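You operate a simulated robot arm through the tools that you are given. There is no shell and no other tool. Be economical: measure what you need, move in short steps, check, and stop when the job is done.

You run a simulated two-armed robot. Do the job below in one go: nothing can be reset, and whatever is moved stays where it is left.

JOB
Couple the copper pipe and run water with the float at mark 3.
Fine: tighten the brass nut before opening the red panel lever; the green panel knob sets the float; leave the blue panel lever shut.

Only the result counts: the job must be done as asked and must still hold three seconds after the hand-in. Knocking over, shifting, dropping, spilling or breaking anything else fails it.

ROBOT AND FRAMES
Two 7-joint arms with two-finger parallel grippers on one trunk, on a base that drives. Base frame: it is fixed to the floor where the robot stands at the start and does not move with it; the origin is under the middle of the robot, x ahead of it, y to its left, z up. Readings come in m, rad, newtons and seconds.
The left shoulder is at the start at [0.062, 0.197, 0.904], the right one opposite. With the tool pointing down near the work surface each hand reaches from about 0.1 to 0.68 m from the robot's upright axis, wherever it stands, measured 20 degrees to its own side. Places, roughly: blue panel lever [0.4, -0.1, 0.5]; brass nut [0.4, 0, 0.6]; copper pipe [0.4, 0, 0.7]; pipe panel [0.5, -0.1, 0.6]; red panel lever [0.4, 0, 0.7]. Payload 1.57 kg a hand.
The TCP of each hand is the grasp point between the finger pads, 0.03 m short of the fingertips. In the tool frame z runs along the fingers and y along their closing line. Largest opening 0.11 m; finger width 0.024, thickness 0.012; the body of the gripper, 0.048 by 0.112 m, starts 0.078 m behind the TCP.
Orientation is told as [roll, pitch, yaw] about the base's x, y, z axes, in that order, counted from this pose: with the fingers straight down and closing along the base's y, the tool's x points along the base's -x, its y along +y and its z along -z.

CONTROLS
- The arms move only by the tool move_arm. It takes "left_plan", "right_plan" or both (then of equal length, played together; a hand with none holds still); each is a list of rows, each a list of 7 numbers: the shift along the base's x, y, z in m, then the turn, a rotation vector about the base's x, y, z in rad, then the gripper command, from -1 (fully open) to 1 (shut), values between in proportion. In form: [[x, y, z, wx, wy, wz, claw], ...]. A call has 1 to 20 rows; each row is the pose to reach, as a shift and turn from the pose commanded when the call began. A row lasts 0.2 s, in which the tool goes at most 0.05 m and 0.15 rad; a call with a longer step from one row to the next is refused whole, and so is a gripper value outside its range. Where a pose cannot be reached the arm comes as near as it can. A force on the tool above 40 N (or 10 N above the force at the start of the call, whichever is more), or a blocked arm, ends the call early, and 0.2 s more pass. Each finger travels about 0.072 m/s and halts on what it meets, pressing with about 34 N; the grip force reading is that of the motor and also rises with nothing between the fingers. The clock runs only during rows and for 0.2 s after the last one: add rows that repeat a pose to give the fingers time. The reply holds the time, the measured pose of the TCP, the force on the tool along the base axes, the opening and the grip force, in the units named above and with some noise, with the torque about the TCP (base axes, N m) and any sound that the robot's microphone picked up.
- Cameras (640 x 400 px; columns grow to the right, rows downward): "scene" is now at [0.1008, -0.0141, 1.478]; the picture's right is [-0.21, -0.98, 0.00], its down [-0.84, 0.18, -0.50] and it looks along [0.49, -0.11, -0.86] (base axes); focal length 264 px, centre (320, 200). "left" rides on the left gripper at [0.07, -0.016, -0.141] in its tool frame; the picture's right is [0.23, 0.97, 0.00], its down [-0.85, 0.20, -0.48] and it looks along [-0.47, 0.11, 0.88] (tool axes); focal length 222 px, centre (320, 200). "right" rides on the right gripper at [0.07, 0.016, -0.141] in its tool frame; the picture's right is [-0.23, 0.97, 0.00], its down [-0.85, -0.20, -0.48] and it looks along [-0.47, -0.11, 0.88] (tool axes); focal length 222 px, centre (320, 200). There is no depth. A picture from a camera that has moved, and an enlarged one, comes with that camera's place and axes in the base frame and with its lens.
- snapshot(camera): a new picture of that camera. The clock stands still meanwhile.
- raise_lower(by): slides the trunk up (or, below 0, down) by that many m; the arms and the scene camera ride with it, the base frame stays. It gives what a move gives, with no picture.
- roll_base(legs): drives the robot by 1 to 6 legs, each [ahead, left, turn to the left] in m, m and rad, along the robot's own axes; the way and the turn of a leg run together, so that a leg with both is an arc; at most 1.5 m and 3.142 rad a leg. The arms and the cameras ride along, it lands a little off, and it stops where it bumps. It gives what a move gives.
- head_to(pan, tilt): turns the head with the scene camera to pan (to the left, within 1.501 rad either way) and tilt (down, from -0.506 to 1.204), counted from straight ahead of the robot. It gives what a move gives.
- close_up(camera, box): a new picture of the part [left, top, right, bottom] of that camera's present view, enlarged. The clock stands still meanwhile.
- sign_off(): hands the job in; it is judged then, once.

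Go step by step. Nothing tells you exact positions but the pictures and the camera data: compare them with the known pose of the tool, close in by small moves and look again before you grip or let go. The budget is 120 turns and 108 pictures, counting those below and the enlarged ones. Unless the task says otherwise, let go and move clear before handing in, and close with one line.

The tools are called after ">>>" by a JSON object that holds its "api" and its "payload". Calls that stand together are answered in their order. move_arm: Moves the arms, as the interface text tells. Its arguments: {"type":"object","properties":{"left_plan":{"type":"array"},"right_plan":{"type":"array"}},"required":[]} The other tools are called the same way: raise_lower (by) slides the trunk up or down; roll_base (legs) drives the base; head_to (pan, tilt) turns the head that bears the scene camera; snapshot (camera) takes a picture; close_up (camera, box) takes an enlarged picture of a part of a camera's view; sign_off () hands the job in.

At the start:

```text
clock: 0.0
left_ee_pos: [0.5424, 0.2009, 0.9754]
left_tcp_rot: [0.0, 0.002, 0.0]
left_ft_force: [0.5, 0.3, 0.1]
left_torque: [0.01, 0.04, 0.0]
left_finger_gap: 0.1102
left_gripper_force: 0.0
right_ee_pos: [0.3771, -0.2447, 0.8979]
right_tcp_rot: [-0.001, 0.0, 0.002]
right_ft_force: [-0.8, 0.0, 0.8]
right_torque: [0.01, 0.01, -0.02]
right_finger_gap: 0.1101
right_gripper_force: 0.1
trunk travel left (down, up): [-0.5, 0.49]
robot x, y, heading: [0.0012, -0.0001, 0.001]
head pan, tilt: [-0.215, 1.04]
```

scene: 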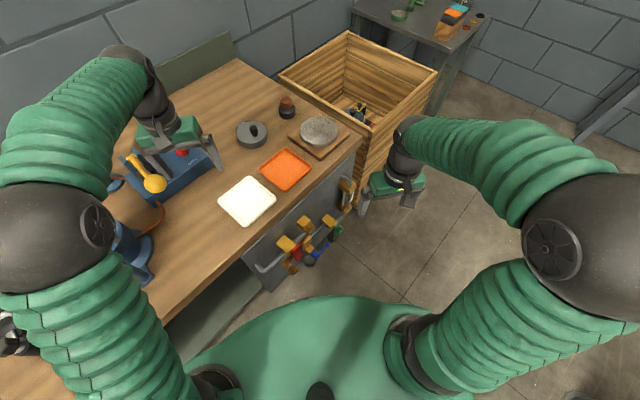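
right: 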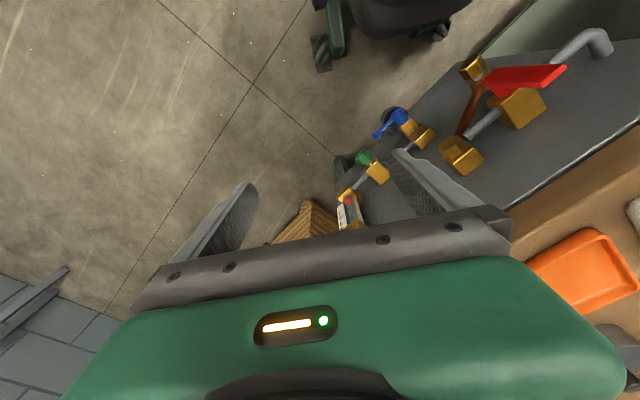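
left: 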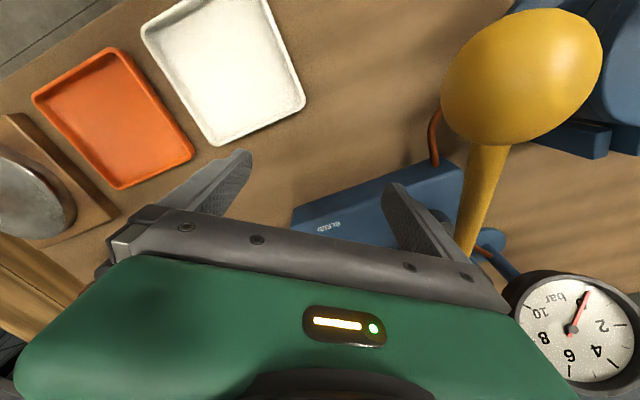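

I see a pipe panel on the front of the bench, with a red lever, a blue lever and a green knob. I'll look closer at it first.

>>> {"api": "close_up", "payload": {"camera": "scene", "box": [230, 160, 390, 300]}}

>>> {"api": "close_up", "payload": {"camera": "right", "box": [310, 20, 640, 240]}}

```text
2.86 times, centred on (310, 230) of scene
camera zoom: at [0.1008, -0.0141, 1.478], right [-0.21, -0.98, 0.0], down [-0.84, 0.18, -0.5], along [0.49, -0.11, -0.86], focal length 753 px, centre (349, 114)
```

zoom: 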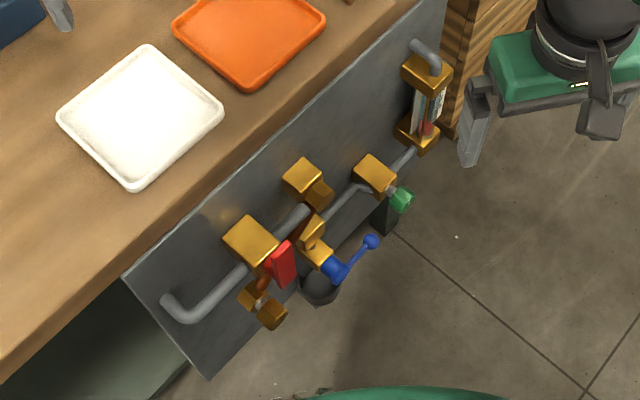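

```text
1.82 times, centred on (475, 130) of right
camera zoom: at [0.3092, -0.2285, 1.0395], right [0.23, 0.97, 0.0], down [0.86, -0.2, 0.48], along [0.47, -0.11, -0.88], focal length 404 px, centre (38, 327)
```

zoom: 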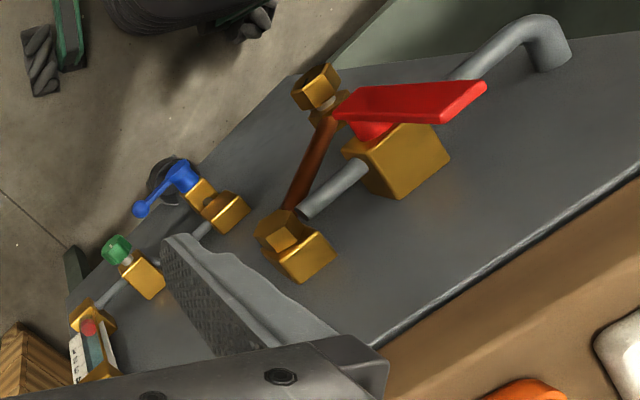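

The panel faces about (-0.83, -0.55), so I'll raise the trunk to clear the bench items. Then I'll drive back and right and turn to face the panel squarely.

>>> {"api": "raise_lower", "payload": {"by": 0.25}}

>>> {"api": "roll_base", "payload": {"legs": [[-0.25, -0.5, 0], [0, 0, 0.59]]}}

>>> {"api": "head_to", "payload": {"pan": 0.0, "tilt": 0.85}}

>>> {"api": "snapshot", "payload": {"camera": "scene"}}

```text
clock: 2.6
left_ee_pos: [0.5416, 0.2009, 1.2271]
left_tcp_rot: [0.0, 0.001, 0.0]
left_ft_force: [-0.1, -0.7, 0.6]
left_torque: [0.03, -0.05, 0.02]
left_finger_gap: 0.11
left_gripper_force: 0.1
right_ee_pos: [0.3767, -0.2446, 1.1485]
right_tcp_rot: [0.0, 0.002, -0.001]
right_ft_force: [-0.1, -0.1, -0.8]
right_torque: [-0.02, 0.01, -0.02]
right_finger_gap: 0.1101
right_gripper_force: 0.1
trunk travel left (down, up): [-0.75, 0.24]
robot x, y, heading: [-0.0015, 0.001, 0.002]
head pan, tilt: [-0.215, 1.04]
```

```text
clock: 7.4
left_ee_pos: [0.0826, -0.0231, 1.2263]
left_tcp_rot: [0.001, -0.001, 0.61]
left_ft_force: [-0.3, 0.4, -0.4]
left_torque: [-0.01, 0.0, -0.02]
left_finger_gap: 0.1099
left_gripper_force: 0.1
right_ee_pos: [0.2048, -0.4837, 1.1488]
right_tcp_rot: [-0.002, 0.001, 0.611]
right_ft_force: [0.3, -0.2, -0.6]
right_torque: [-0.01, -0.01, -0.05]
right_finger_gap: 0.1098
right_gripper_force: 0.1
trunk travel left (down, up): [-0.75, 0.24]
robot x, y, heading: [-0.2417, -0.498, 0.615]
head pan, tilt: [-0.215, 1.04]
```

```text
clock: 8.1
left_ee_pos: [0.0825, -0.0248, 1.2264]
left_tcp_rot: [0.001, -0.002, 0.611]
left_ft_force: [0.5, 0.0, -0.4]
left_torque: [0.02, 0.01, 0.0]
left_finger_gap: 0.1099
left_gripper_force: 0.0
right_ee_pos: [0.2033, -0.4848, 1.1495]
right_tcp_rot: [0.001, -0.002, 0.609]
right_ft_force: [-0.7, -0.6, 0.5]
right_torque: [-0.04, 0.04, 0.03]
right_finger_gap: 0.1099
right_gripper_force: 0.1
trunk travel left (down, up): [-0.75, 0.24]
robot x, y, heading: [-0.2465, -0.5015, 0.612]
head pan, tilt: [0.0, 0.85]
```

```text
102 pictures are left
camera scene: at [-0.151, -0.4349, 1.7417], right [0.57, -0.82, 0.0], down [-0.62, -0.43, -0.66], along [0.54, 0.38, -0.75], focal length 264 px, centre (320, 200)
```

scene: 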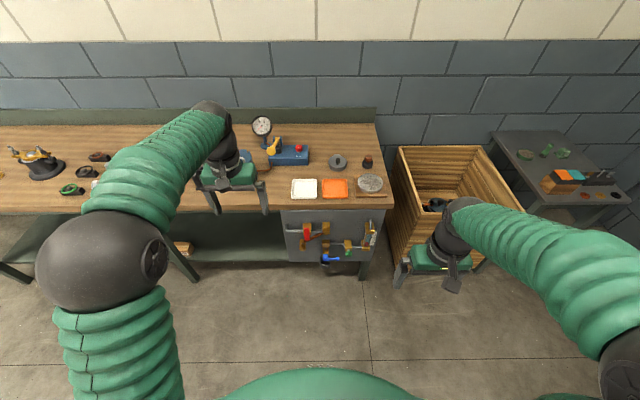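

The view is now square to the panel. I'll lower the trunk for a more frontal look; both hands are about 0.3 m in front of the bench.

>>> {"api": "raise_lower", "payload": {"by": -0.65}}

>>> {"api": "head_to", "payload": {"pan": -0.1, "tilt": 0.6}}

>>> {"api": "snapshot", "payload": {"camera": "scene"}}

```text
refused: -0.65 is not a number from -0.4 to 0.4
```

```text
clock: 8.9
left_ee_pos: [0.0821, -0.0257, 1.2274]
left_tcp_rot: [0.0, -0.002, 0.611]
left_ft_force: [-0.1, 0.2, -0.4]
left_torque: [0.02, 0.0, -0.03]
left_finger_gap: 0.11
left_gripper_force: 0.1
right_ee_pos: [0.2035, -0.4836, 1.149]
right_tcp_rot: [-0.001, -0.001, 0.611]
right_ft_force: [0.4, 0.1, 0.1]
right_torque: [0.02, 0.01, 0.0]
right_finger_gap: 0.1099
right_gripper_force: 0.1
trunk travel left (down, up): [-0.75, 0.24]
robot x, y, heading: [-0.2428, -0.5022, 0.612]
head pan, tilt: [-0.099, 0.6]
```

```text
101 pictures are left
camera scene: at [-0.138, -0.4365, 1.7626], right [0.49, -0.87, 0.0], down [-0.49, -0.28, -0.82], along [0.72, 0.4, -0.57], focal length 264 px, centre (320, 200)
```

scene: 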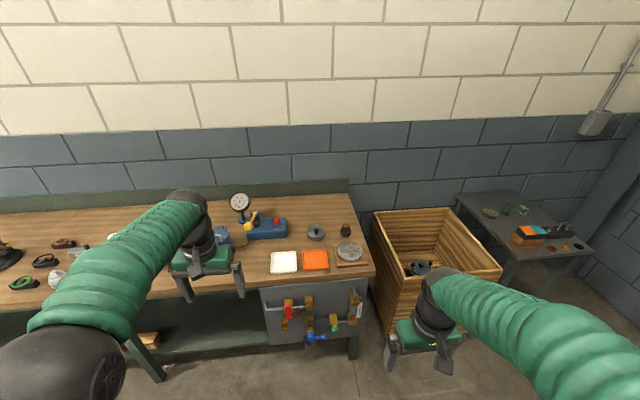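

I'll lower the trunk in two steps.

>>> {"api": "raise_lower", "payload": {"by": -0.35}}

>>> {"api": "raise_lower", "payload": {"by": -0.3}}

>>> {"api": "snapshot", "payload": {"camera": "scene"}}

```text
clock: 12.3
left_ee_pos: [0.0808, -0.0244, 0.8771]
left_tcp_rot: [0.002, -0.003, 0.612]
left_ft_force: [-0.7, 0.2, -0.6]
left_torque: [0.0, 0.02, 0.01]
left_finger_gap: 0.1102
left_gripper_force: 0.0
right_ee_pos: [0.203, -0.4843, 0.7994]
right_tcp_rot: [-0.001, -0.002, 0.61]
right_ft_force: [-0.1, 0.1, -0.1]
right_torque: [0.01, -0.02, -0.03]
right_finger_gap: 0.1097
right_gripper_force: 0.1
trunk travel left (down, up): [-0.4, 0.59]
robot x, y, heading: [-0.2424, -0.4974, 0.609]
head pan, tilt: [-0.099, 0.6]
```

```text
clock: 15.3
left_ee_pos: [0.0811, -0.0256, 0.5771]
left_tcp_rot: [0.0, -0.001, 0.61]
left_ft_force: [-0.7, 0.0, -1.4]
left_torque: [0.0, -0.01, 0.02]
left_finger_gap: 0.1101
left_gripper_force: 0.0
right_ee_pos: [0.2024, -0.484, 0.4998]
right_tcp_rot: [-0.001, -0.002, 0.611]
right_ft_force: [-0.2, -0.1, 0.1]
right_torque: [0.02, 0.02, 0.02]
right_finger_gap: 0.1102
right_gripper_force: 0.0
trunk travel left (down, up): [-0.1, 0.89]
robot x, y, heading: [-0.2468, -0.4978, 0.614]
head pan, tilt: [-0.099, 0.6]
```

```text
100 pictures are left
camera scene: at [-0.1391, -0.4372, 1.1127], right [0.49, -0.87, 0.0], down [-0.49, -0.28, -0.82], along [0.72, 0.4, -0.57], focal length 264 px, centre (320, 200)
```

scene: 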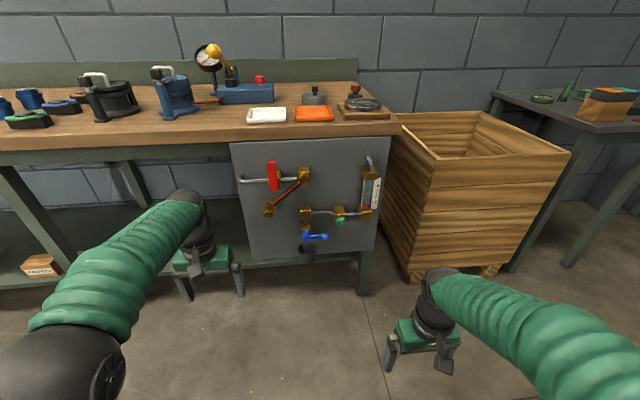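

>>> {"api": "close_up", "payload": {"camera": "scene", "box": [225, 135, 401, 245]}}

>>> {"api": "close_up", "payload": {"camera": "scene", "box": [255, 155, 327, 225]}}

>>> {"api": "close_up", "payload": {"camera": "scene", "box": [320, 150, 392, 230]}}

```text
3.64 times, centred on (313, 190) of scene
camera zoom: at [-0.1391, -0.4372, 1.1127], right [0.49, -0.87, 0.0], down [-0.49, -0.28, -0.82], along [0.72, 0.4, -0.57], focal length 958 px, centre (346, 236)
```

zoom: 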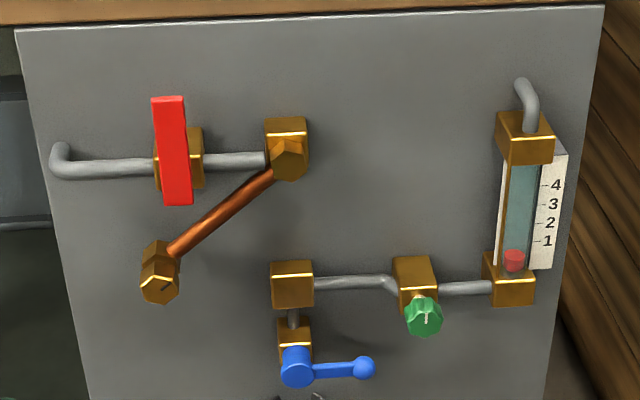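

```text
5.71 times, centred on (291, 190) of scene
camera zoom: at [-0.1391, -0.4372, 1.1127], right [0.49, -0.87, 0.0], down [-0.49, -0.28, -0.82], along [0.72, 0.4, -0.57], focal length 1506 px, centre (486, 257)
```

zoom: 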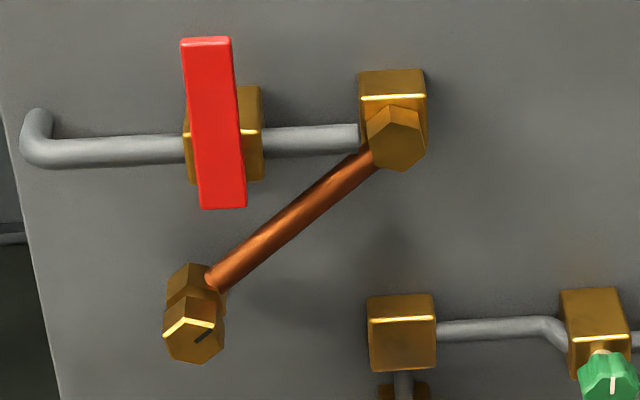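

```text
5.00 times, centred on (356, 190) of scene
camera zoom: at [-0.1391, -0.4372, 1.1127], right [0.49, -0.87, 0.0], down [-0.49, -0.28, -0.82], along [0.72, 0.4, -0.57], focal length 1318 px, centre (140, 250)
```

zoom: 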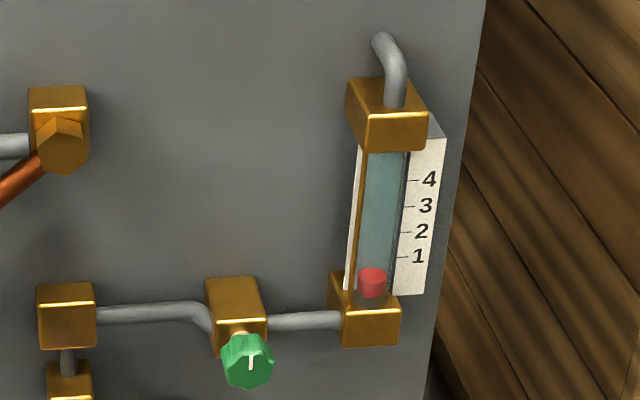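

The copper pipe pivots at its top right end, and its loose lower-left end carries the nut. It probably has to swing down to the block below the pivot. I'll turn the right hand to point at the panel for a close look and pull the left hand back.

>>> {"api": "move_arm", "payload": {"right_plan": [[-0.002, 0.014, -0.004, 0.0757, -0.1068, 0, -1], [-0.004, 0.028, -0.008, 0.1513, -0.2137, 0, -1], [-0.006, 0.042, -0.012, 0.227, -0.3205, 0, -1], [-0.008, 0.056, -0.016, 0.3027, -0.4273, 0, -1], [-0.01, 0.07, -0.02, 0.3783, -0.5342, 0, -1], [-0.012, 0.084, -0.025, 0.454, -0.641, 0, -1], [-0.014, 0.098, -0.03, 0.5297, -0.7478, 0, -1], [-0.016, 0.112, -0.034, 0.6053, -0.8547, 0, -1], [-0.018, 0.126, -0.038, 0.681, -0.9615, 0, -1], [-0.02, 0.14, -0.042, 0.7567, -1.0683, 0, -1], [-0.022, 0.154, -0.046, 0.8323, -1.1752, 0, -1], [-0.022, 0.168, -0.05, 0.908, -1.282, 0, -1]], "left_plan": [[-0.015, 0, 0, 0, 0, 0, -1], [-0.03, 0, 0, 0, 0, 0, -1], [-0.045, 0, 0, 0, 0, 0, -1], [-0.06, 0, 0, 0, 0, 0, -1], [-0.075, 0, 0, 0, 0, 0, -1], [-0.09, 0, 0, 0, 0, 0, -1], [-0.105, 0, 0, 0, 0, 0, -1], [-0.12, 0, 0, 0, 0, 0, -1], [-0.135, 0, 0, 0, 0, 0, -1], [-0.15, 0, 0, 0, 0, 0, -1], [-0.165, 0, 0, 0, 0, 0, -1], [-0.18, 0, 0, 0, 0, 0, -1]]}}

>>> {"api": "snapshot", "payload": {"camera": "right"}}

>>> {"api": "snapshot", "payload": {"camera": "scene"}}

```text
clock: 17.9
left_ee_pos: [-0.1001, -0.0221, 0.5749]
left_tcp_rot: [-0.004, -0.002, 0.61]
left_ft_force: [-0.6, 0.0, -0.3]
left_torque: [0.01, -0.05, 0.0]
left_finger_gap: 0.1102
left_gripper_force: 0.2
right_ee_pos: [0.1802, -0.3112, 0.4439]
right_tcp_rot: [3.103, -1.563, -2.49]
right_ft_force: [0.3, 0.2, -0.4]
right_torque: [0.02, -0.02, -0.04]
right_finger_gap: 0.11
right_gripper_force: 0.0
right hand out of reach, approached as far as the arm can: row 4, 5, 6, 7, 8, 9, 10, 11, 12
trunk travel left (down, up): [-0.1, 0.89]
robot x, y, heading: [-0.2455, -0.5016, 0.608]
head pan, tilt: [-0.099, 0.6]
```

```text
96 pictures are left
camera right: at [0.0568, -0.3798, 0.3732], right [-0.56, 0.8, 0.23], down [-0.28, -0.44, 0.85], along [0.78, 0.41, 0.47], focal length 222 px, centre (320, 200)
```

right: 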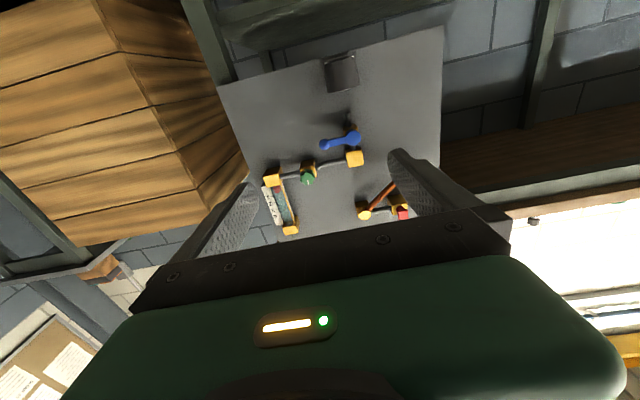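

```text
95 pictures are left
camera scene: at [-0.1427, -0.4335, 1.1128], right [0.49, -0.87, 0.0], down [-0.49, -0.28, -0.82], along [0.72, 0.4, -0.57], focal length 264 px, centre (320, 200)
```

scene: 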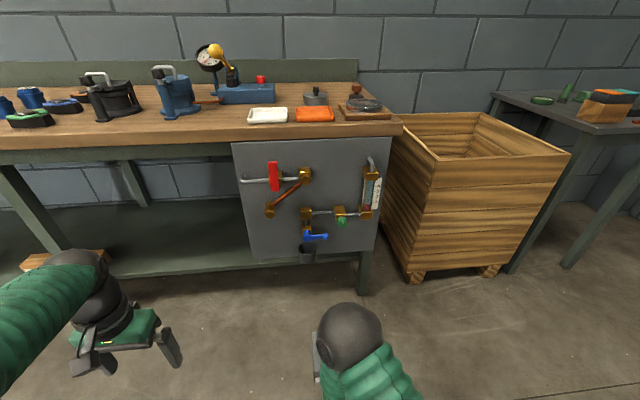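

>>> {"api": "close_up", "payload": {"camera": "right", "box": [250, 120, 420, 240]}}

```text
3.33 times, centred on (335, 180) of right
camera zoom: at [0.0568, -0.3798, 0.3732], right [-0.56, 0.8, 0.23], down [-0.28, -0.44, 0.85], along [0.78, 0.41, 0.47], focal length 740 px, centre (270, 267)
```

zoom: 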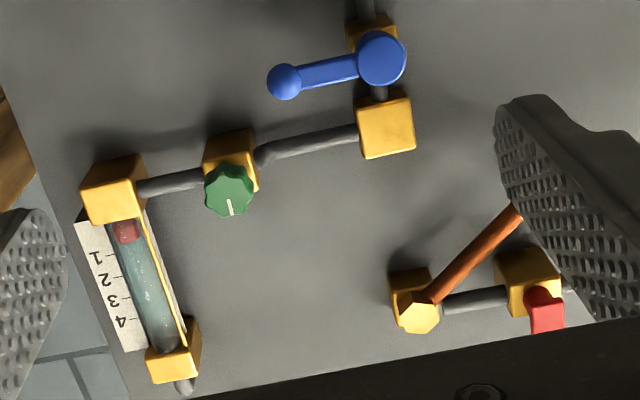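

The sight lines confirm it: the pipe pivots at the upper block and its nut end should reach the lower block. I'll bring the base closer and a little to the left, and raise the trunk slightly.

>>> {"api": "raise_lower", "payload": {"by": 0.1}}

>>> {"api": "roll_base", "payload": {"legs": [[0.2, 0.1, 0]]}}

>>> {"api": "head_to", "payload": {"pan": -0.15, "tilt": 0.8}}

>>> {"api": "snapshot", "payload": {"camera": "scene"}}

>>> {"api": "snapshot", "payload": {"camera": "right"}}

```text
clock: 19.2
left_ee_pos: [-0.0977, -0.0226, 0.6766]
left_tcp_rot: [-0.002, 0.001, 0.611]
left_ft_force: [0.9, 0.3, 0.1]
left_torque: [0.0, 0.01, -0.01]
left_finger_gap: 0.11
left_gripper_force: 0.0
right_ee_pos: [0.1806, -0.3119, 0.5426]
right_tcp_rot: [2.22, -1.566, -1.605]
right_ft_force: [-0.4, 1.4, -0.2]
right_torque: [0.02, 0.02, 0.01]
right_finger_gap: 0.11
right_gripper_force: 0.1
trunk travel left (down, up): [-0.2, 0.79]
robot x, y, heading: [-0.2401, -0.4997, 0.612]
head pan, tilt: [-0.099, 0.6]
```

```text
clock: 21.0
left_ee_pos: [0.0145, 0.1741, 0.6759]
left_tcp_rot: [-0.001, 0.001, 0.605]
left_ft_force: [-0.5, 0.4, -0.3]
left_torque: [-0.02, 0.01, -0.01]
left_finger_gap: 0.1101
left_gripper_force: 0.0
right_ee_pos: [0.2912, -0.1161, 0.5423]
right_tcp_rot: [2.011, -1.567, -1.401]
right_ft_force: [0.3, 0.1, 0.3]
right_torque: [0.02, 0.0, -0.02]
right_finger_gap: 0.1102
right_gripper_force: 0.1
trunk travel left (down, up): [-0.2, 0.79]
robot x, y, heading: [-0.1356, -0.3002, 0.604]
head pan, tilt: [-0.099, 0.6]
```

```text
clock: 21.7
left_ee_pos: [0.0135, 0.1743, 0.6768]
left_tcp_rot: [0.0, -0.001, 0.604]
left_ft_force: [0.1, 0.4, 0.3]
left_torque: [-0.01, -0.02, -0.02]
left_finger_gap: 0.11
left_gripper_force: 0.1
right_ee_pos: [0.2908, -0.1165, 0.5432]
right_tcp_rot: [2.326, -1.566, -1.718]
right_ft_force: [-0.4, -0.3, -0.7]
right_torque: [0.01, -0.01, 0.02]
right_finger_gap: 0.1103
right_gripper_force: 0.1
trunk travel left (down, up): [-0.2, 0.79]
robot x, y, heading: [-0.135, -0.3027, 0.604]
head pan, tilt: [-0.15, 0.799]
```

```text
93 pictures are left
camera scene: at [-0.0355, -0.2457, 1.1959], right [0.44, -0.9, 0.0], down [-0.64, -0.32, -0.7], along [0.63, 0.31, -0.72], focal length 264 px, centre (320, 200)
```

scene: 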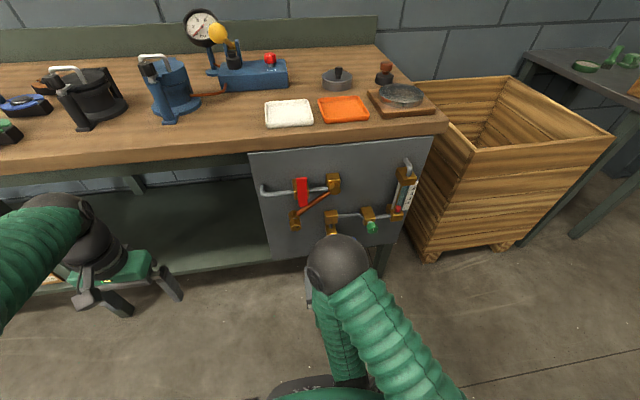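

```text
92 pictures are left
camera right: at [0.1665, -0.1838, 0.4727], right [-0.56, 0.8, 0.23], down [-0.28, -0.44, 0.85], along [0.78, 0.41, 0.47], focal length 222 px, centre (320, 200)
```

right: 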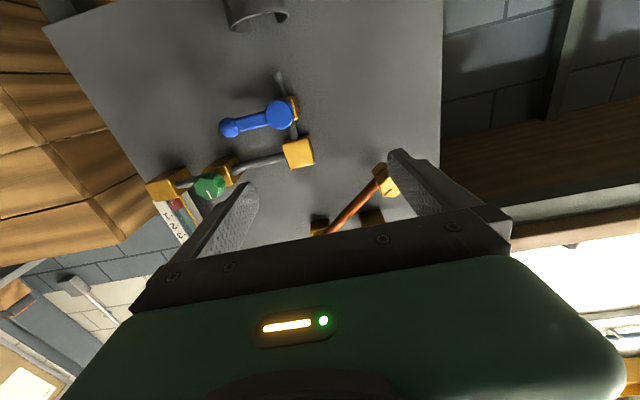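

>>> {"api": "close_up", "payload": {"camera": "right", "box": [300, 140, 420, 240]}}

>>> {"api": "close_up", "payload": {"camera": "scene", "box": [275, 165, 355, 240]}}

```text
4.00 times, centred on (360, 190) of right
camera zoom: at [0.1665, -0.1838, 0.4727], right [-0.56, 0.8, 0.23], down [-0.28, -0.44, 0.85], along [0.78, 0.41, 0.47], focal length 888 px, centre (160, 240)
```

zoom: 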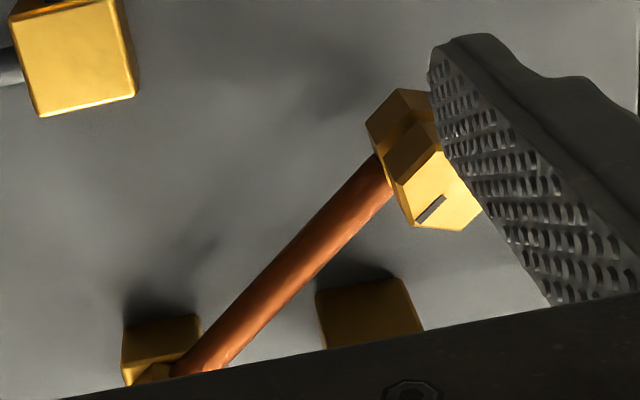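

```text
5.33 times, centred on (315, 202) of scene
camera zoom: at [-0.0355, -0.2457, 1.1959], right [0.44, -0.9, 0.0], down [-0.64, -0.32, -0.7], along [0.63, 0.31, -0.72], focal length 1406 px, centre (347, 187)
```

zoom: 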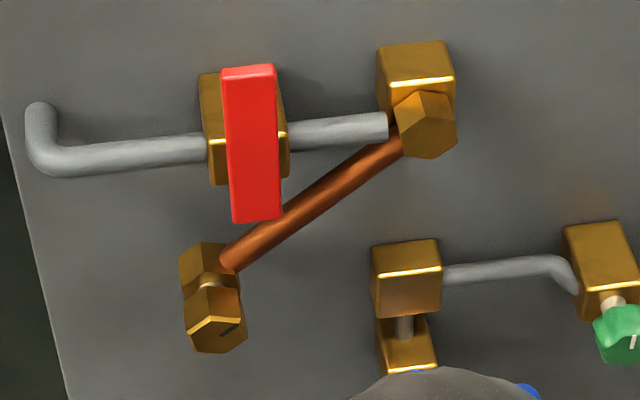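

The nut axis is at about (l -0.186, z 0.614), the pivot at (-0.302, 0.713) and the port block at (-0.30, 0.56), so the swing is about 0.865 rad. I'll line the right gripper up across the pipe, still standing off.

>>> {"api": "move_arm", "payload": {"right_plan": [[0.002, 0.009, 0.014, 0.1009, 0.0714, 0, -0.5], [0.004, 0.019, 0.028, 0.2017, 0.1429, 0, 0.09], [0.006, 0.028, 0.042, 0.3026, 0.2143, 0, 0.09], [0.009, 0.037, 0.057, 0.4034, 0.2857, 0, 0.09], [0.011, 0.047, 0.071, 0.5043, 0.3571, 0, 0.09], [0.013, 0.056, 0.085, 0.6051, 0.4286, 0, 0.09], [0.0151, 0.0652, 0.099, 0.706, 0.5, 0, 0.09], [0.0151, 0.0652, 0.099, 0.706, 0.5, 0, 0.09]]}}

>>> {"api": "snapshot", "payload": {"camera": "right"}}

>>> {"api": "snapshot", "payload": {"camera": "scene"}}

```text
clock: 23.5
left_ee_pos: [0.0134, 0.1751, 0.6769]
left_tcp_rot: [-0.002, -0.003, 0.606]
left_ft_force: [0.2, -0.1, 0.3]
left_torque: [0.0, -0.03, 0.0]
left_finger_gap: 0.11
left_gripper_force: 0.1
right_ee_pos: [0.3074, -0.0504, 0.6428]
right_tcp_rot: [1.567, -0.7, -0.96]
right_ft_force: [-0.1, -0.5, 0.3]
right_torque: [-0.03, 0.02, 0.04]
right_finger_gap: 0.0502
right_gripper_force: 0.1
trunk travel left (down, up): [-0.2, 0.79]
robot x, y, heading: [-0.1344, -0.3016, 0.604]
head pan, tilt: [-0.15, 0.799]
```

```text
89 pictures are left
camera right: at [0.1547, -0.0801, 0.6113], right [-0.26, 0.37, 0.89], down [0.06, -0.91, 0.4], along [0.96, 0.15, 0.21], focal length 222 px, centre (320, 200)
```

right: 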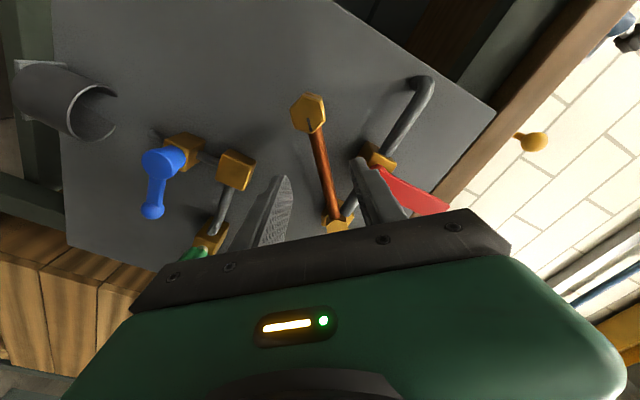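

```text
88 pictures are left
camera scene: at [-0.0355, -0.2459, 1.1958], right [0.44, -0.9, 0.0], down [-0.64, -0.32, -0.7], along [0.63, 0.31, -0.72], focal length 264 px, centre (320, 200)
```

scene: 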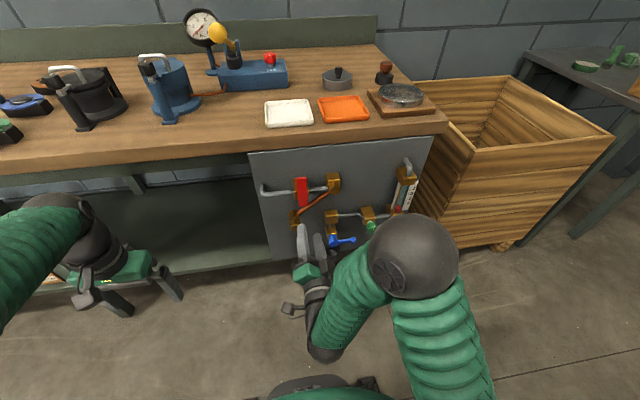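

>>> {"api": "close_up", "payload": {"camera": "right", "box": [250, 70, 430, 240]}}

```text
2.35 times, centred on (340, 155) of right
camera zoom: at [0.1547, -0.0801, 0.6113], right [-0.26, 0.37, 0.89], down [0.06, -0.91, 0.4], along [0.96, 0.15, 0.21], focal length 523 px, centre (273, 306)
```

zoom: 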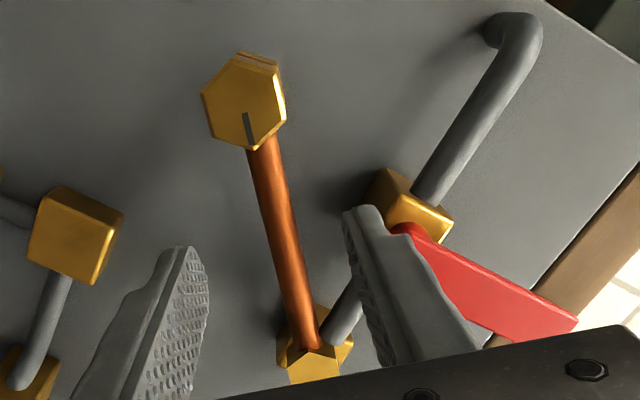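

The nut's slot points along the pipe to the pivot and its flats line up with this gripper roll. So I can grip the nut itself, swing with matching roll, then turn it. I'll move in front of the nut.

>>> {"api": "move_arm", "payload": {"right_plan": [[0.0, 0.02, -0.015, 0, 0, 0, -0.18], [0.004, 0.04, -0.03, 0, 0, 0, -0.18], [0.0207, 0.0538, -0.03, 0, 0, 0, -0.18], [0.0207, 0.0538, -0.03, 0, 0, 0, -0.18]]}}

>>> {"api": "close_up", "payload": {"camera": "right", "box": [220, 70, 460, 240]}}

>>> {"api": "close_up", "payload": {"camera": "scene", "box": [255, 160, 415, 280]}}

```text
clock: 24.5
left_ee_pos: [0.0127, 0.1754, 0.6769]
left_tcp_rot: [-0.002, -0.002, 0.606]
left_ft_force: [0.2, -0.6, -0.2]
left_torque: [-0.04, -0.02, -0.01]
left_finger_gap: 0.1103
left_gripper_force: 0.1
right_ee_pos: [0.3302, 0.0032, 0.613]
right_tcp_rot: [1.565, -0.701, -0.96]
right_ft_force: [-0.3, 1.0, 0.2]
right_torque: [-0.02, 0.01, -0.03]
right_finger_gap: 0.0649
right_gripper_force: 0.1
trunk travel left (down, up): [-0.2, 0.79]
robot x, y, heading: [-0.1373, -0.303, 0.609]
head pan, tilt: [-0.15, 0.799]
```

```text
2.35 times, centred on (340, 155) of right
camera zoom: at [0.1777, -0.0253, 0.5813], right [-0.26, 0.38, 0.89], down [0.06, -0.91, 0.4], along [0.96, 0.15, 0.22], focal length 523 px, centre (273, 306)
```

zoom: 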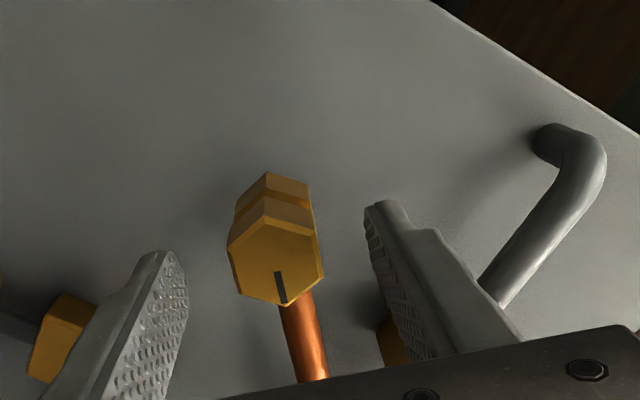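

```text
3.33 times, centred on (335, 220) of scene
camera zoom: at [-0.0355, -0.2456, 1.1958], right [0.44, -0.9, 0.0], down [-0.64, -0.32, -0.7], along [0.63, 0.31, -0.72], focal length 878 px, centre (270, 133)
```

zoom: 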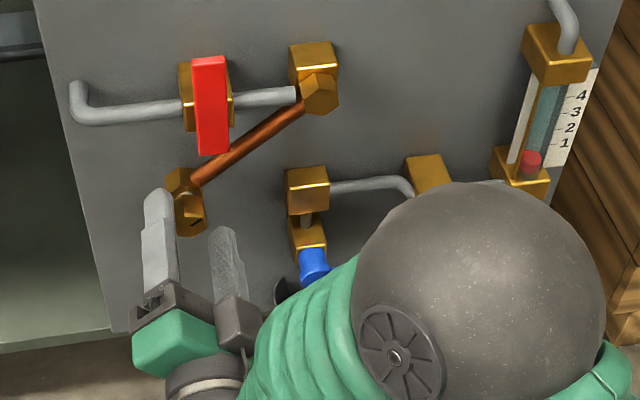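

Well centred. I'll go forward 26 mm and grip the nut.

>>> {"api": "move_arm", "payload": {"right_plan": [[0.012, 0.006, 0.0025, 0, 0, 0, -0.18], [0.023, 0.0126, 0.0025, 0, 0, 0, -0.18], [0.023, 0.0126, 0.0025, 0, 0, 0, 0.4], [0.023, 0.0126, 0.0025, 0, 0, 0, 0.7], [0.023, 0.0126, 0.0025, 0, 0, 0, 0.7]]}}

>>> {"api": "close_up", "payload": {"camera": "right", "box": [220, 70, 460, 240]}}

>>> {"api": "close_up", "payload": {"camera": "scene", "box": [255, 160, 415, 280]}}

```text
clock: 25.7
left_ee_pos: [0.0133, 0.1754, 0.6778]
left_tcp_rot: [-0.001, -0.002, 0.604]
left_ft_force: [-1.0, 0.1, -0.1]
left_torque: [0.03, 0.02, 0.03]
left_finger_gap: 0.1102
left_gripper_force: 0.0
right_ee_pos: [0.3518, 0.0156, 0.6155]
right_tcp_rot: [1.568, -0.703, -0.958]
right_ft_force: [0.6, -0.8, -1.4]
right_torque: [0.54, -0.76, 0.86]
right_finger_gap: 0.0341
right_gripper_force: 41.4
trunk travel left (down, up): [-0.2, 0.79]
robot x, y, heading: [-0.1359, -0.3001, 0.608]
head pan, tilt: [-0.15, 0.799]
```

```text
2.35 times, centred on (340, 155) of right
camera zoom: at [0.2001, -0.0138, 0.5826], right [-0.26, 0.38, 0.89], down [0.06, -0.91, 0.4], along [0.96, 0.15, 0.22], focal length 523 px, centre (273, 306)
```

zoom: 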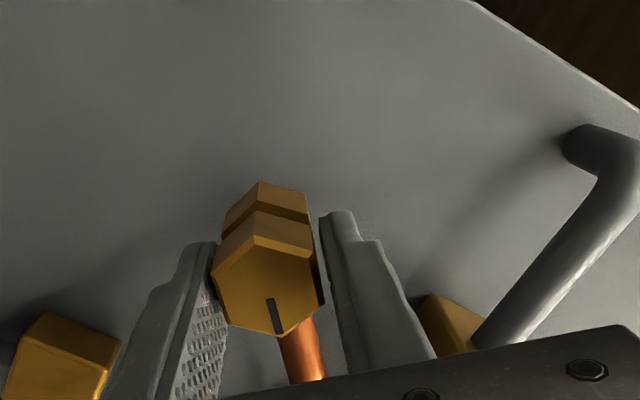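

```text
3.33 times, centred on (335, 220) of scene
camera zoom: at [-0.0352, -0.2456, 1.1958], right [0.44, -0.9, 0.0], down [-0.64, -0.32, -0.7], along [0.62, 0.31, -0.72], focal length 878 px, centre (270, 133)
```

zoom: 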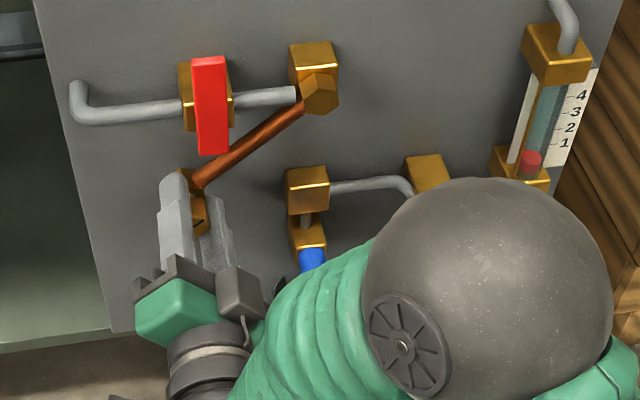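

The nut is gripped flat to flat at 34 mm. I'll swing the first half of the arc around the pivot, rolling with it.

>>> {"api": "move_arm", "payload": {"right_plan": [[0.0064, -0.009, -0.0112, -0.0872, -0.0612, 0, 0.7], [0.0134, -0.0188, -0.0213, -0.1745, -0.1222, 0, 0.7], [0.021, -0.0296, -0.03, -0.262, -0.1834, 0, 0.7], [0.029, -0.041, -0.0373, -0.349, -0.2444, 0, 0.7], [0.029, -0.041, -0.0373, -0.349, -0.2444, 0, 0.7]]}}

>>> {"api": "close_up", "payload": {"camera": "right", "box": [200, 70, 460, 240]}}

>>> {"api": "close_up", "payload": {"camera": "scene", "box": [255, 160, 415, 280]}}

```text
clock: 26.9
left_ee_pos: [0.0139, 0.1768, 0.675]
left_tcp_rot: [-0.001, 0.002, 0.605]
left_ft_force: [-0.5, 0.2, -0.3]
left_torque: [0.0, -0.03, -0.02]
left_finger_gap: 0.11
left_gripper_force: 0.1
right_ee_pos: [0.3791, -0.0255, 0.5788]
right_tcp_rot: [1.563, -1.13, -0.953]
right_ft_force: [24.8, 24.0, -2.5]
right_torque: [0.25, -0.5, 1.36]
right_finger_gap: 0.0345
right_gripper_force: 41.9
trunk travel left (down, up): [-0.2, 0.79]
robot x, y, heading: [-0.1341, -0.3006, 0.606]
head pan, tilt: [-0.15, 0.799]
```

```text
2.35 times, centred on (330, 155) of right
camera zoom: at [0.239, -0.0693, 0.5227], right [-0.45, 0.64, 0.62], down [-0.08, -0.72, 0.69], along [0.89, 0.26, 0.37], focal length 523 px, centre (296, 306)
```

zoom: 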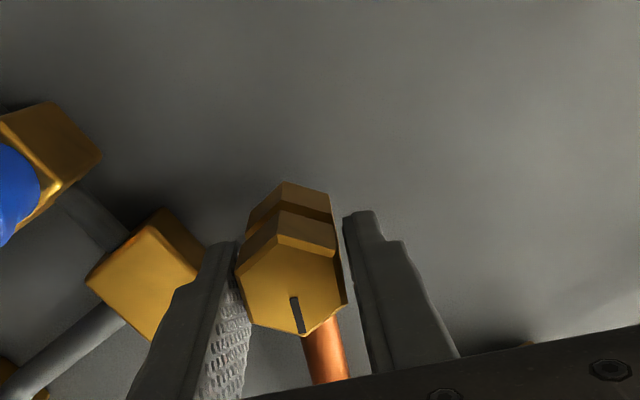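

```text
3.33 times, centred on (335, 220) of scene
camera zoom: at [-0.0323, -0.2426, 1.1954], right [0.44, -0.9, 0.0], down [-0.65, -0.32, -0.69], along [0.62, 0.3, -0.72], focal length 878 px, centre (270, 133)
```

zoom: 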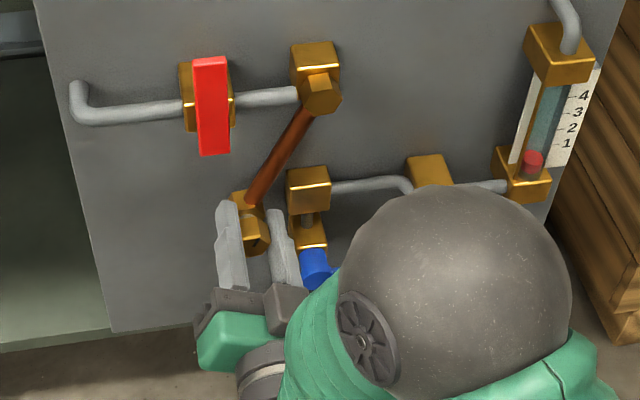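

The pipe swings with the hand, but it is pulling the tool towards the panel by about 34 N. I'll yield 3 mm forward to see the force drop.

>>> {"api": "move_arm", "payload": {"right_plan": [[0.0016, 0.0012, 0, 0, 0, 0, 0.7], [0.0025, 0.0017, 0, 0, 0, 0, 0.7]]}}

```text
clock: 27.5
left_ee_pos: [0.0133, 0.1735, 0.6777]
left_tcp_rot: [-0.002, 0.0, 0.606]
left_ft_force: [0.8, -0.9, 0.4]
left_torque: [0.01, 0.04, 0.02]
left_finger_gap: 0.1099
left_gripper_force: 0.1
right_ee_pos: [0.379, -0.0252, 0.5779]
right_tcp_rot: [1.56, -1.129, -0.954]
right_ft_force: [3.9, 1.8, 2.3]
right_torque: [0.2, -0.29, 1.66]
right_finger_gap: 0.0341
right_gripper_force: 42.1
trunk travel left (down, up): [-0.2, 0.79]
robot x, y, heading: [-0.1381, -0.2986, 0.605]
head pan, tilt: [-0.15, 0.799]
```

>>> {"api": "move_arm", "payload": {"right_plan": [[0.0091, -0.0116, -0.0057, -0.0872, -0.0612, 0, 0.7], [0.0184, -0.0236, -0.0098, -0.1745, -0.1222, 0, 0.7], [0.0279, -0.0359, -0.0124, -0.262, -0.1834, 0, 0.7], [0.0279, -0.0359, -0.0124, -0.262, -0.1834, 0, 0.7]]}}

>>> {"api": "close_up", "payload": {"camera": "right", "box": [200, 70, 460, 240]}}

>>> {"api": "close_up", "payload": {"camera": "scene", "box": [255, 160, 415, 280]}}

```text
clock: 28.5
left_ee_pos: [0.0125, 0.1737, 0.6767]
left_tcp_rot: [-0.001, -0.004, 0.605]
left_ft_force: [0.1, 0.9, -0.9]
left_torque: [0.0, -0.05, 0.01]
left_finger_gap: 0.1099
left_gripper_force: 0.0
right_ee_pos: [0.4087, -0.061, 0.5654]
right_tcp_rot: [1.554, -1.449, -0.944]
right_ft_force: [-30.7, -20.2, -3.1]
right_torque: [-0.05, 0.08, 1.58]
right_finger_gap: 0.0344
right_gripper_force: 41.3
trunk travel left (down, up): [-0.2, 0.79]
robot x, y, heading: [-0.1363, -0.3004, 0.604]
head pan, tilt: [-0.15, 0.799]
```

```text
2.35 times, centred on (330, 155) of right
camera zoom: at [0.2798, -0.1212, 0.4987], right [-0.54, 0.77, 0.34], down [-0.22, -0.52, 0.83], along [0.82, 0.37, 0.45], focal length 523 px, centre (296, 306)
```

zoom: 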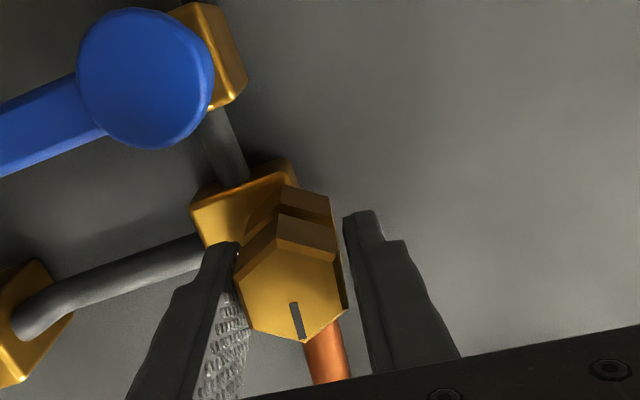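

```text
3.33 times, centred on (335, 220) of scene
camera zoom: at [-0.0385, -0.2478, 1.1961], right [0.44, -0.9, 0.0], down [-0.64, -0.32, -0.7], along [0.63, 0.31, -0.72], focal length 878 px, centre (270, 133)
```

zoom: 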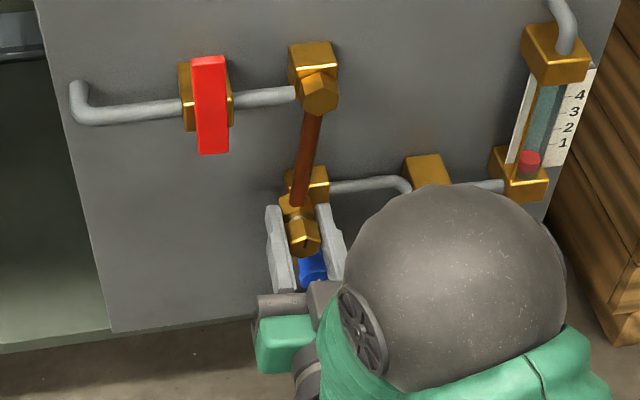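

The force reversed, so I over-advanced by about 3 mm. I'll back off that much and finish the swing.

>>> {"api": "move_arm", "payload": {"right_plan": [[-0.0025, -0.0018, 0, 0, 0, 0, 0.7], [0.0022, -0.0082, -0.0004, -0.0436, -0.0306, 0, 0.7], [0.0067, -0.0145, -0.0008, -0.0872, -0.0612, 0, 0.7], [0.0067, -0.0145, -0.0008, -0.0872, -0.0612, 0, 0.7]]}}

>>> {"api": "close_up", "payload": {"camera": "right", "box": [200, 70, 460, 240]}}

>>> {"api": "close_up", "payload": {"camera": "scene", "box": [255, 160, 415, 280]}}

```text
clock: 29.5
left_ee_pos: [0.0144, 0.1772, 0.6767]
left_tcp_rot: [-0.002, -0.001, 0.607]
left_ft_force: [0.5, 0.0, -0.4]
left_torque: [-0.01, 0.03, -0.02]
left_finger_gap: 0.1102
left_gripper_force: 0.0
right_ee_pos: [0.4179, -0.0728, 0.5649]
right_tcp_rot: [1.798, -1.556, -1.191]
right_ft_force: [22.2, 16.8, 2.9]
right_torque: [-0.21, 0.37, 1.66]
right_finger_gap: 0.0341
right_gripper_force: 42.0
trunk travel left (down, up): [-0.2, 0.79]
robot x, y, heading: [-0.1364, -0.302, 0.604]
head pan, tilt: [-0.15, 0.799]
```

```text
2.35 times, centred on (330, 155) of right
camera zoom: at [0.293, -0.1387, 0.4948], right [-0.55, 0.8, 0.24], down [-0.27, -0.45, 0.85], along [0.79, 0.4, 0.47], focal length 523 px, centre (296, 306)
```

zoom: 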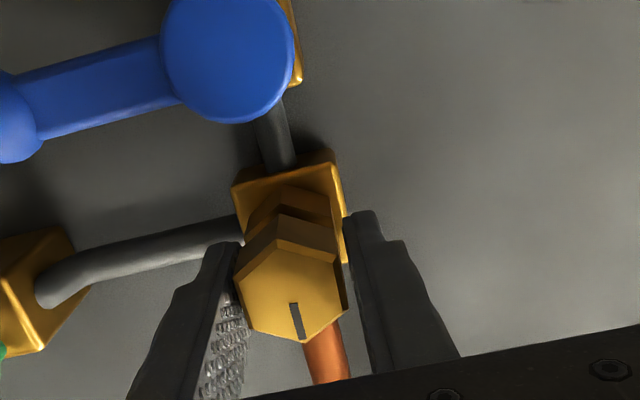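

```text
3.33 times, centred on (335, 220) of scene
camera zoom: at [-0.0331, -0.2438, 1.1957], right [0.44, -0.9, 0.0], down [-0.65, -0.32, -0.69], along [0.62, 0.3, -0.72], focal length 878 px, centre (270, 133)
```

zoom: 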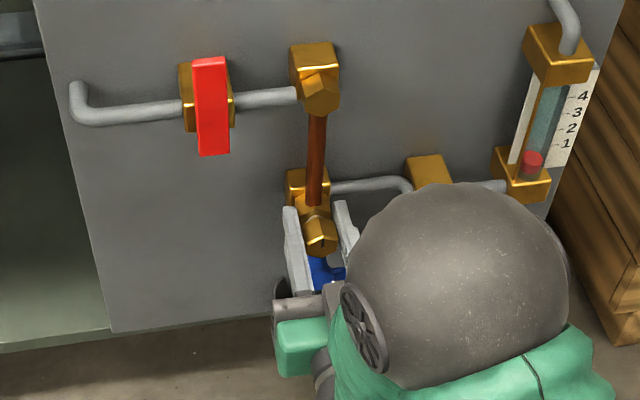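

The pipe hangs straight down over the lower port. I'll now turn the nut clockwise about 0.9 rad, yielding slightly towards the panel, and watch the torque and any sound.

>>> {"api": "move_arm", "payload": {"right_plan": [[0.0011, 0.0008, 0, 0.1069, 0.074, 0, 0.8], [0.0012, 0.0009, 0, 0.2137, 0.148, 0, 0.8], [0.0013, 0.0009, 0, 0.3206, 0.222, 0, 0.8], [0.0014, 0.001, 0, 0.4274, 0.296, 0, 0.8], [0.0015, 0.001, 0, 0.5343, 0.37, 0, 0.8], [0.0016, 0.0011, 0, 0.6412, 0.444, 0, 0.8], [0.0017, 0.0012, 0, 0.748, 0.518, 0, 0.8]]}}

>>> {"api": "close_up", "payload": {"camera": "right", "box": [200, 70, 460, 240]}}

>>> {"api": "close_up", "payload": {"camera": "scene", "box": [255, 160, 415, 280]}}

```text
clock: 31.1
left_ee_pos: [0.0135, 0.1748, 0.6775]
left_tcp_rot: [0.002, 0.0, 0.607]
left_ft_force: [0.6, 0.2, -0.1]
left_torque: [-0.04, -0.04, -0.02]
left_finger_gap: 0.1101
left_gripper_force: 0.0
right_ee_pos: [0.4117, -0.0691, 0.5556]
right_tcp_rot: [1.543, -0.65, -0.929]
right_ft_force: [6.3, 18.7, -28.3]
right_torque: [0.25, -0.96, 0.89]
right_finger_gap: 0.0345
right_gripper_force: 41.6
trunk travel left (down, up): [-0.2, 0.79]
robot x, y, heading: [-0.1342, -0.2985, 0.612]
head pan, tilt: [-0.15, 0.799]
stopped in row 7 (right hand): the force on the tool passed its limit at 41 N (the readings are from after the stop); the commanded pose is now the measured one
```

```text
2.35 times, centred on (330, 155) of right
camera zoom: at [0.2589, -0.0995, 0.529], right [-0.22, 0.34, 0.91], down [0.09, -0.92, 0.37], along [0.97, 0.16, 0.18], focal length 523 px, centre (296, 306)
```

zoom: 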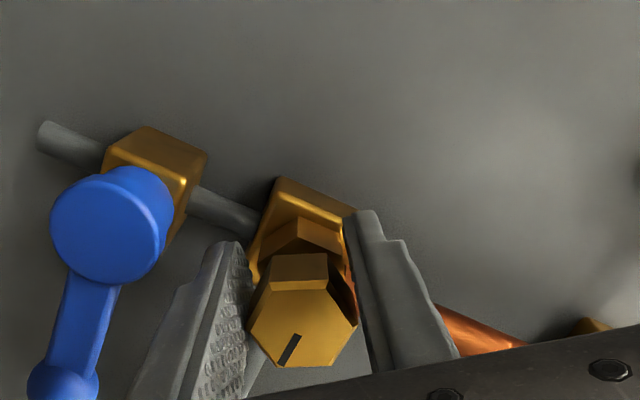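

```text
3.33 times, centred on (335, 220) of scene
camera zoom: at [-0.0305, -0.2422, 1.195], right [0.44, -0.9, 0.0], down [-0.65, -0.32, -0.69], along [0.62, 0.3, -0.72], focal length 878 px, centre (270, 133)
```

zoom: 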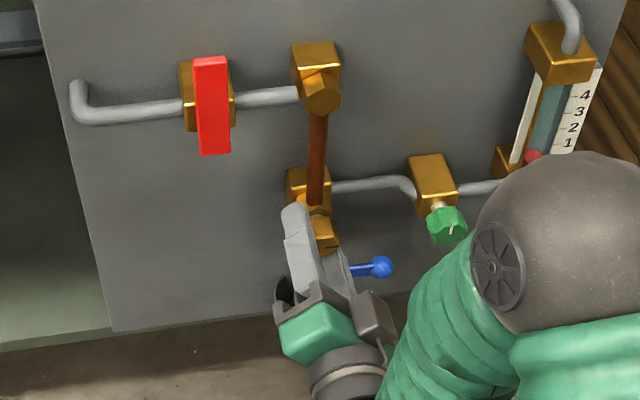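

>>> {"api": "close_up", "payload": {"camera": "right", "box": [290, 140, 370, 230]}}

>>> {"api": "close_up", "payload": {"camera": "scene", "box": [315, 195, 375, 250]}}

```text
4.44 times, centred on (330, 185) of right
camera zoom: at [0.2589, -0.0995, 0.529], right [-0.22, 0.34, 0.91], down [0.09, -0.92, 0.37], along [0.97, 0.16, 0.18], focal length 987 px, centre (276, 267)
```

zoom: 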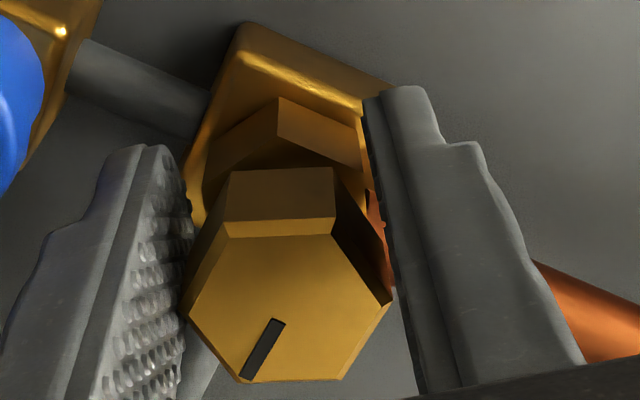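

```text
7.27 times, centred on (345, 222) of scene
camera zoom: at [-0.0305, -0.2422, 1.195], right [0.44, -0.9, 0.0], down [-0.65, -0.32, -0.69], along [0.62, 0.3, -0.72], focal length 1917 px, centre (138, 36)
```

zoom: 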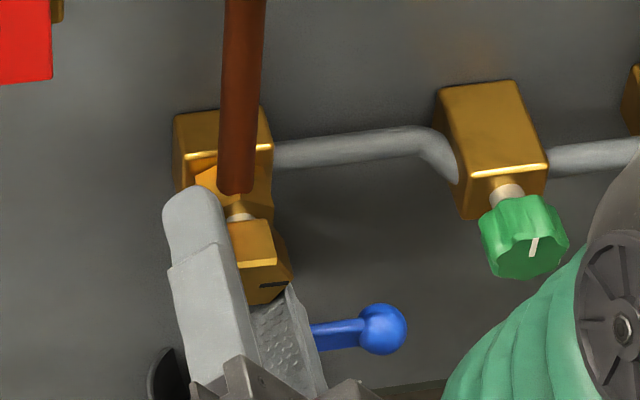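

The nut turned about 90° clockwise, but the fingers slid off its centre. I'll release, back off and regrip with a better-centred pose.

>>> {"api": "move_arm", "payload": {"right_plan": [[0, 0, 0, 0, 0, 0, -0.3], [0, 0, 0, 0, 0, 0, -0.3], [-0.0204, -0.0145, 0, 0, 0, 0, -0.3], [-0.0408, -0.029, 0, 0, 0, 0, -0.3], [-0.0408, -0.029, 0, 0, 0, 0, -0.3]]}}

>>> {"api": "close_up", "payload": {"camera": "right", "box": [220, 60, 460, 230]}}

>>> {"api": "close_up", "payload": {"camera": "scene", "box": [255, 160, 415, 280]}}

```text
clock: 32.3
left_ee_pos: [0.0123, 0.173, 0.6779]
left_tcp_rot: [-0.001, -0.004, 0.609]
left_ft_force: [-0.4, -1.0, -0.5]
left_torque: [0.0, 0.02, 0.01]
left_finger_gap: 0.1099
left_gripper_force: 0.0
right_ee_pos: [0.3703, -0.0997, 0.5603]
right_tcp_rot: [1.558, -0.652, -0.947]
right_ft_force: [-0.3, 0.2, 0.5]
right_torque: [-0.03, -0.01, 0.05]
right_finger_gap: 0.0718
right_gripper_force: 0.1
trunk travel left (down, up): [-0.2, 0.79]
robot x, y, heading: [-0.1362, -0.301, 0.605]
head pan, tilt: [-0.15, 0.799]
```

```text
2.35 times, centred on (340, 145) of right
camera zoom: at [0.218, -0.1294, 0.5324], right [-0.23, 0.34, 0.91], down [0.08, -0.93, 0.37], along [0.97, 0.15, 0.19], focal length 523 px, centre (273, 329)
```

zoom: 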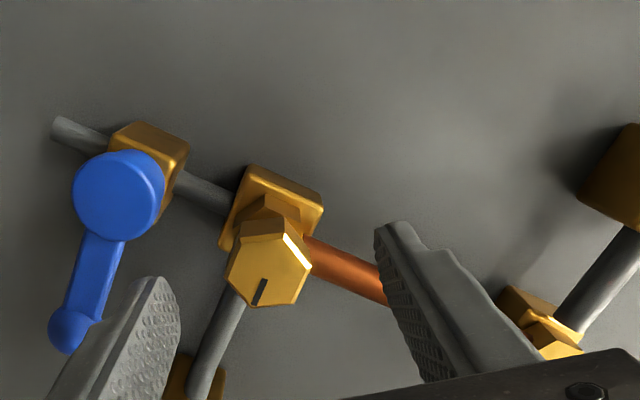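

```text
3.33 times, centred on (335, 220) of scene
camera zoom: at [-0.0356, -0.2458, 1.1958], right [0.44, -0.9, 0.0], down [-0.64, -0.32, -0.7], along [0.62, 0.31, -0.72], focal length 878 px, centre (270, 133)
```

zoom: 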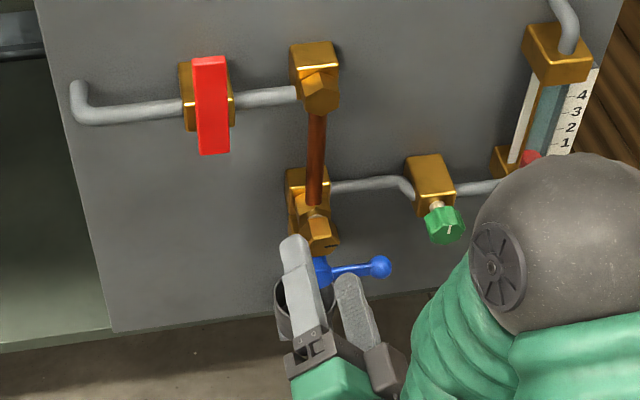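

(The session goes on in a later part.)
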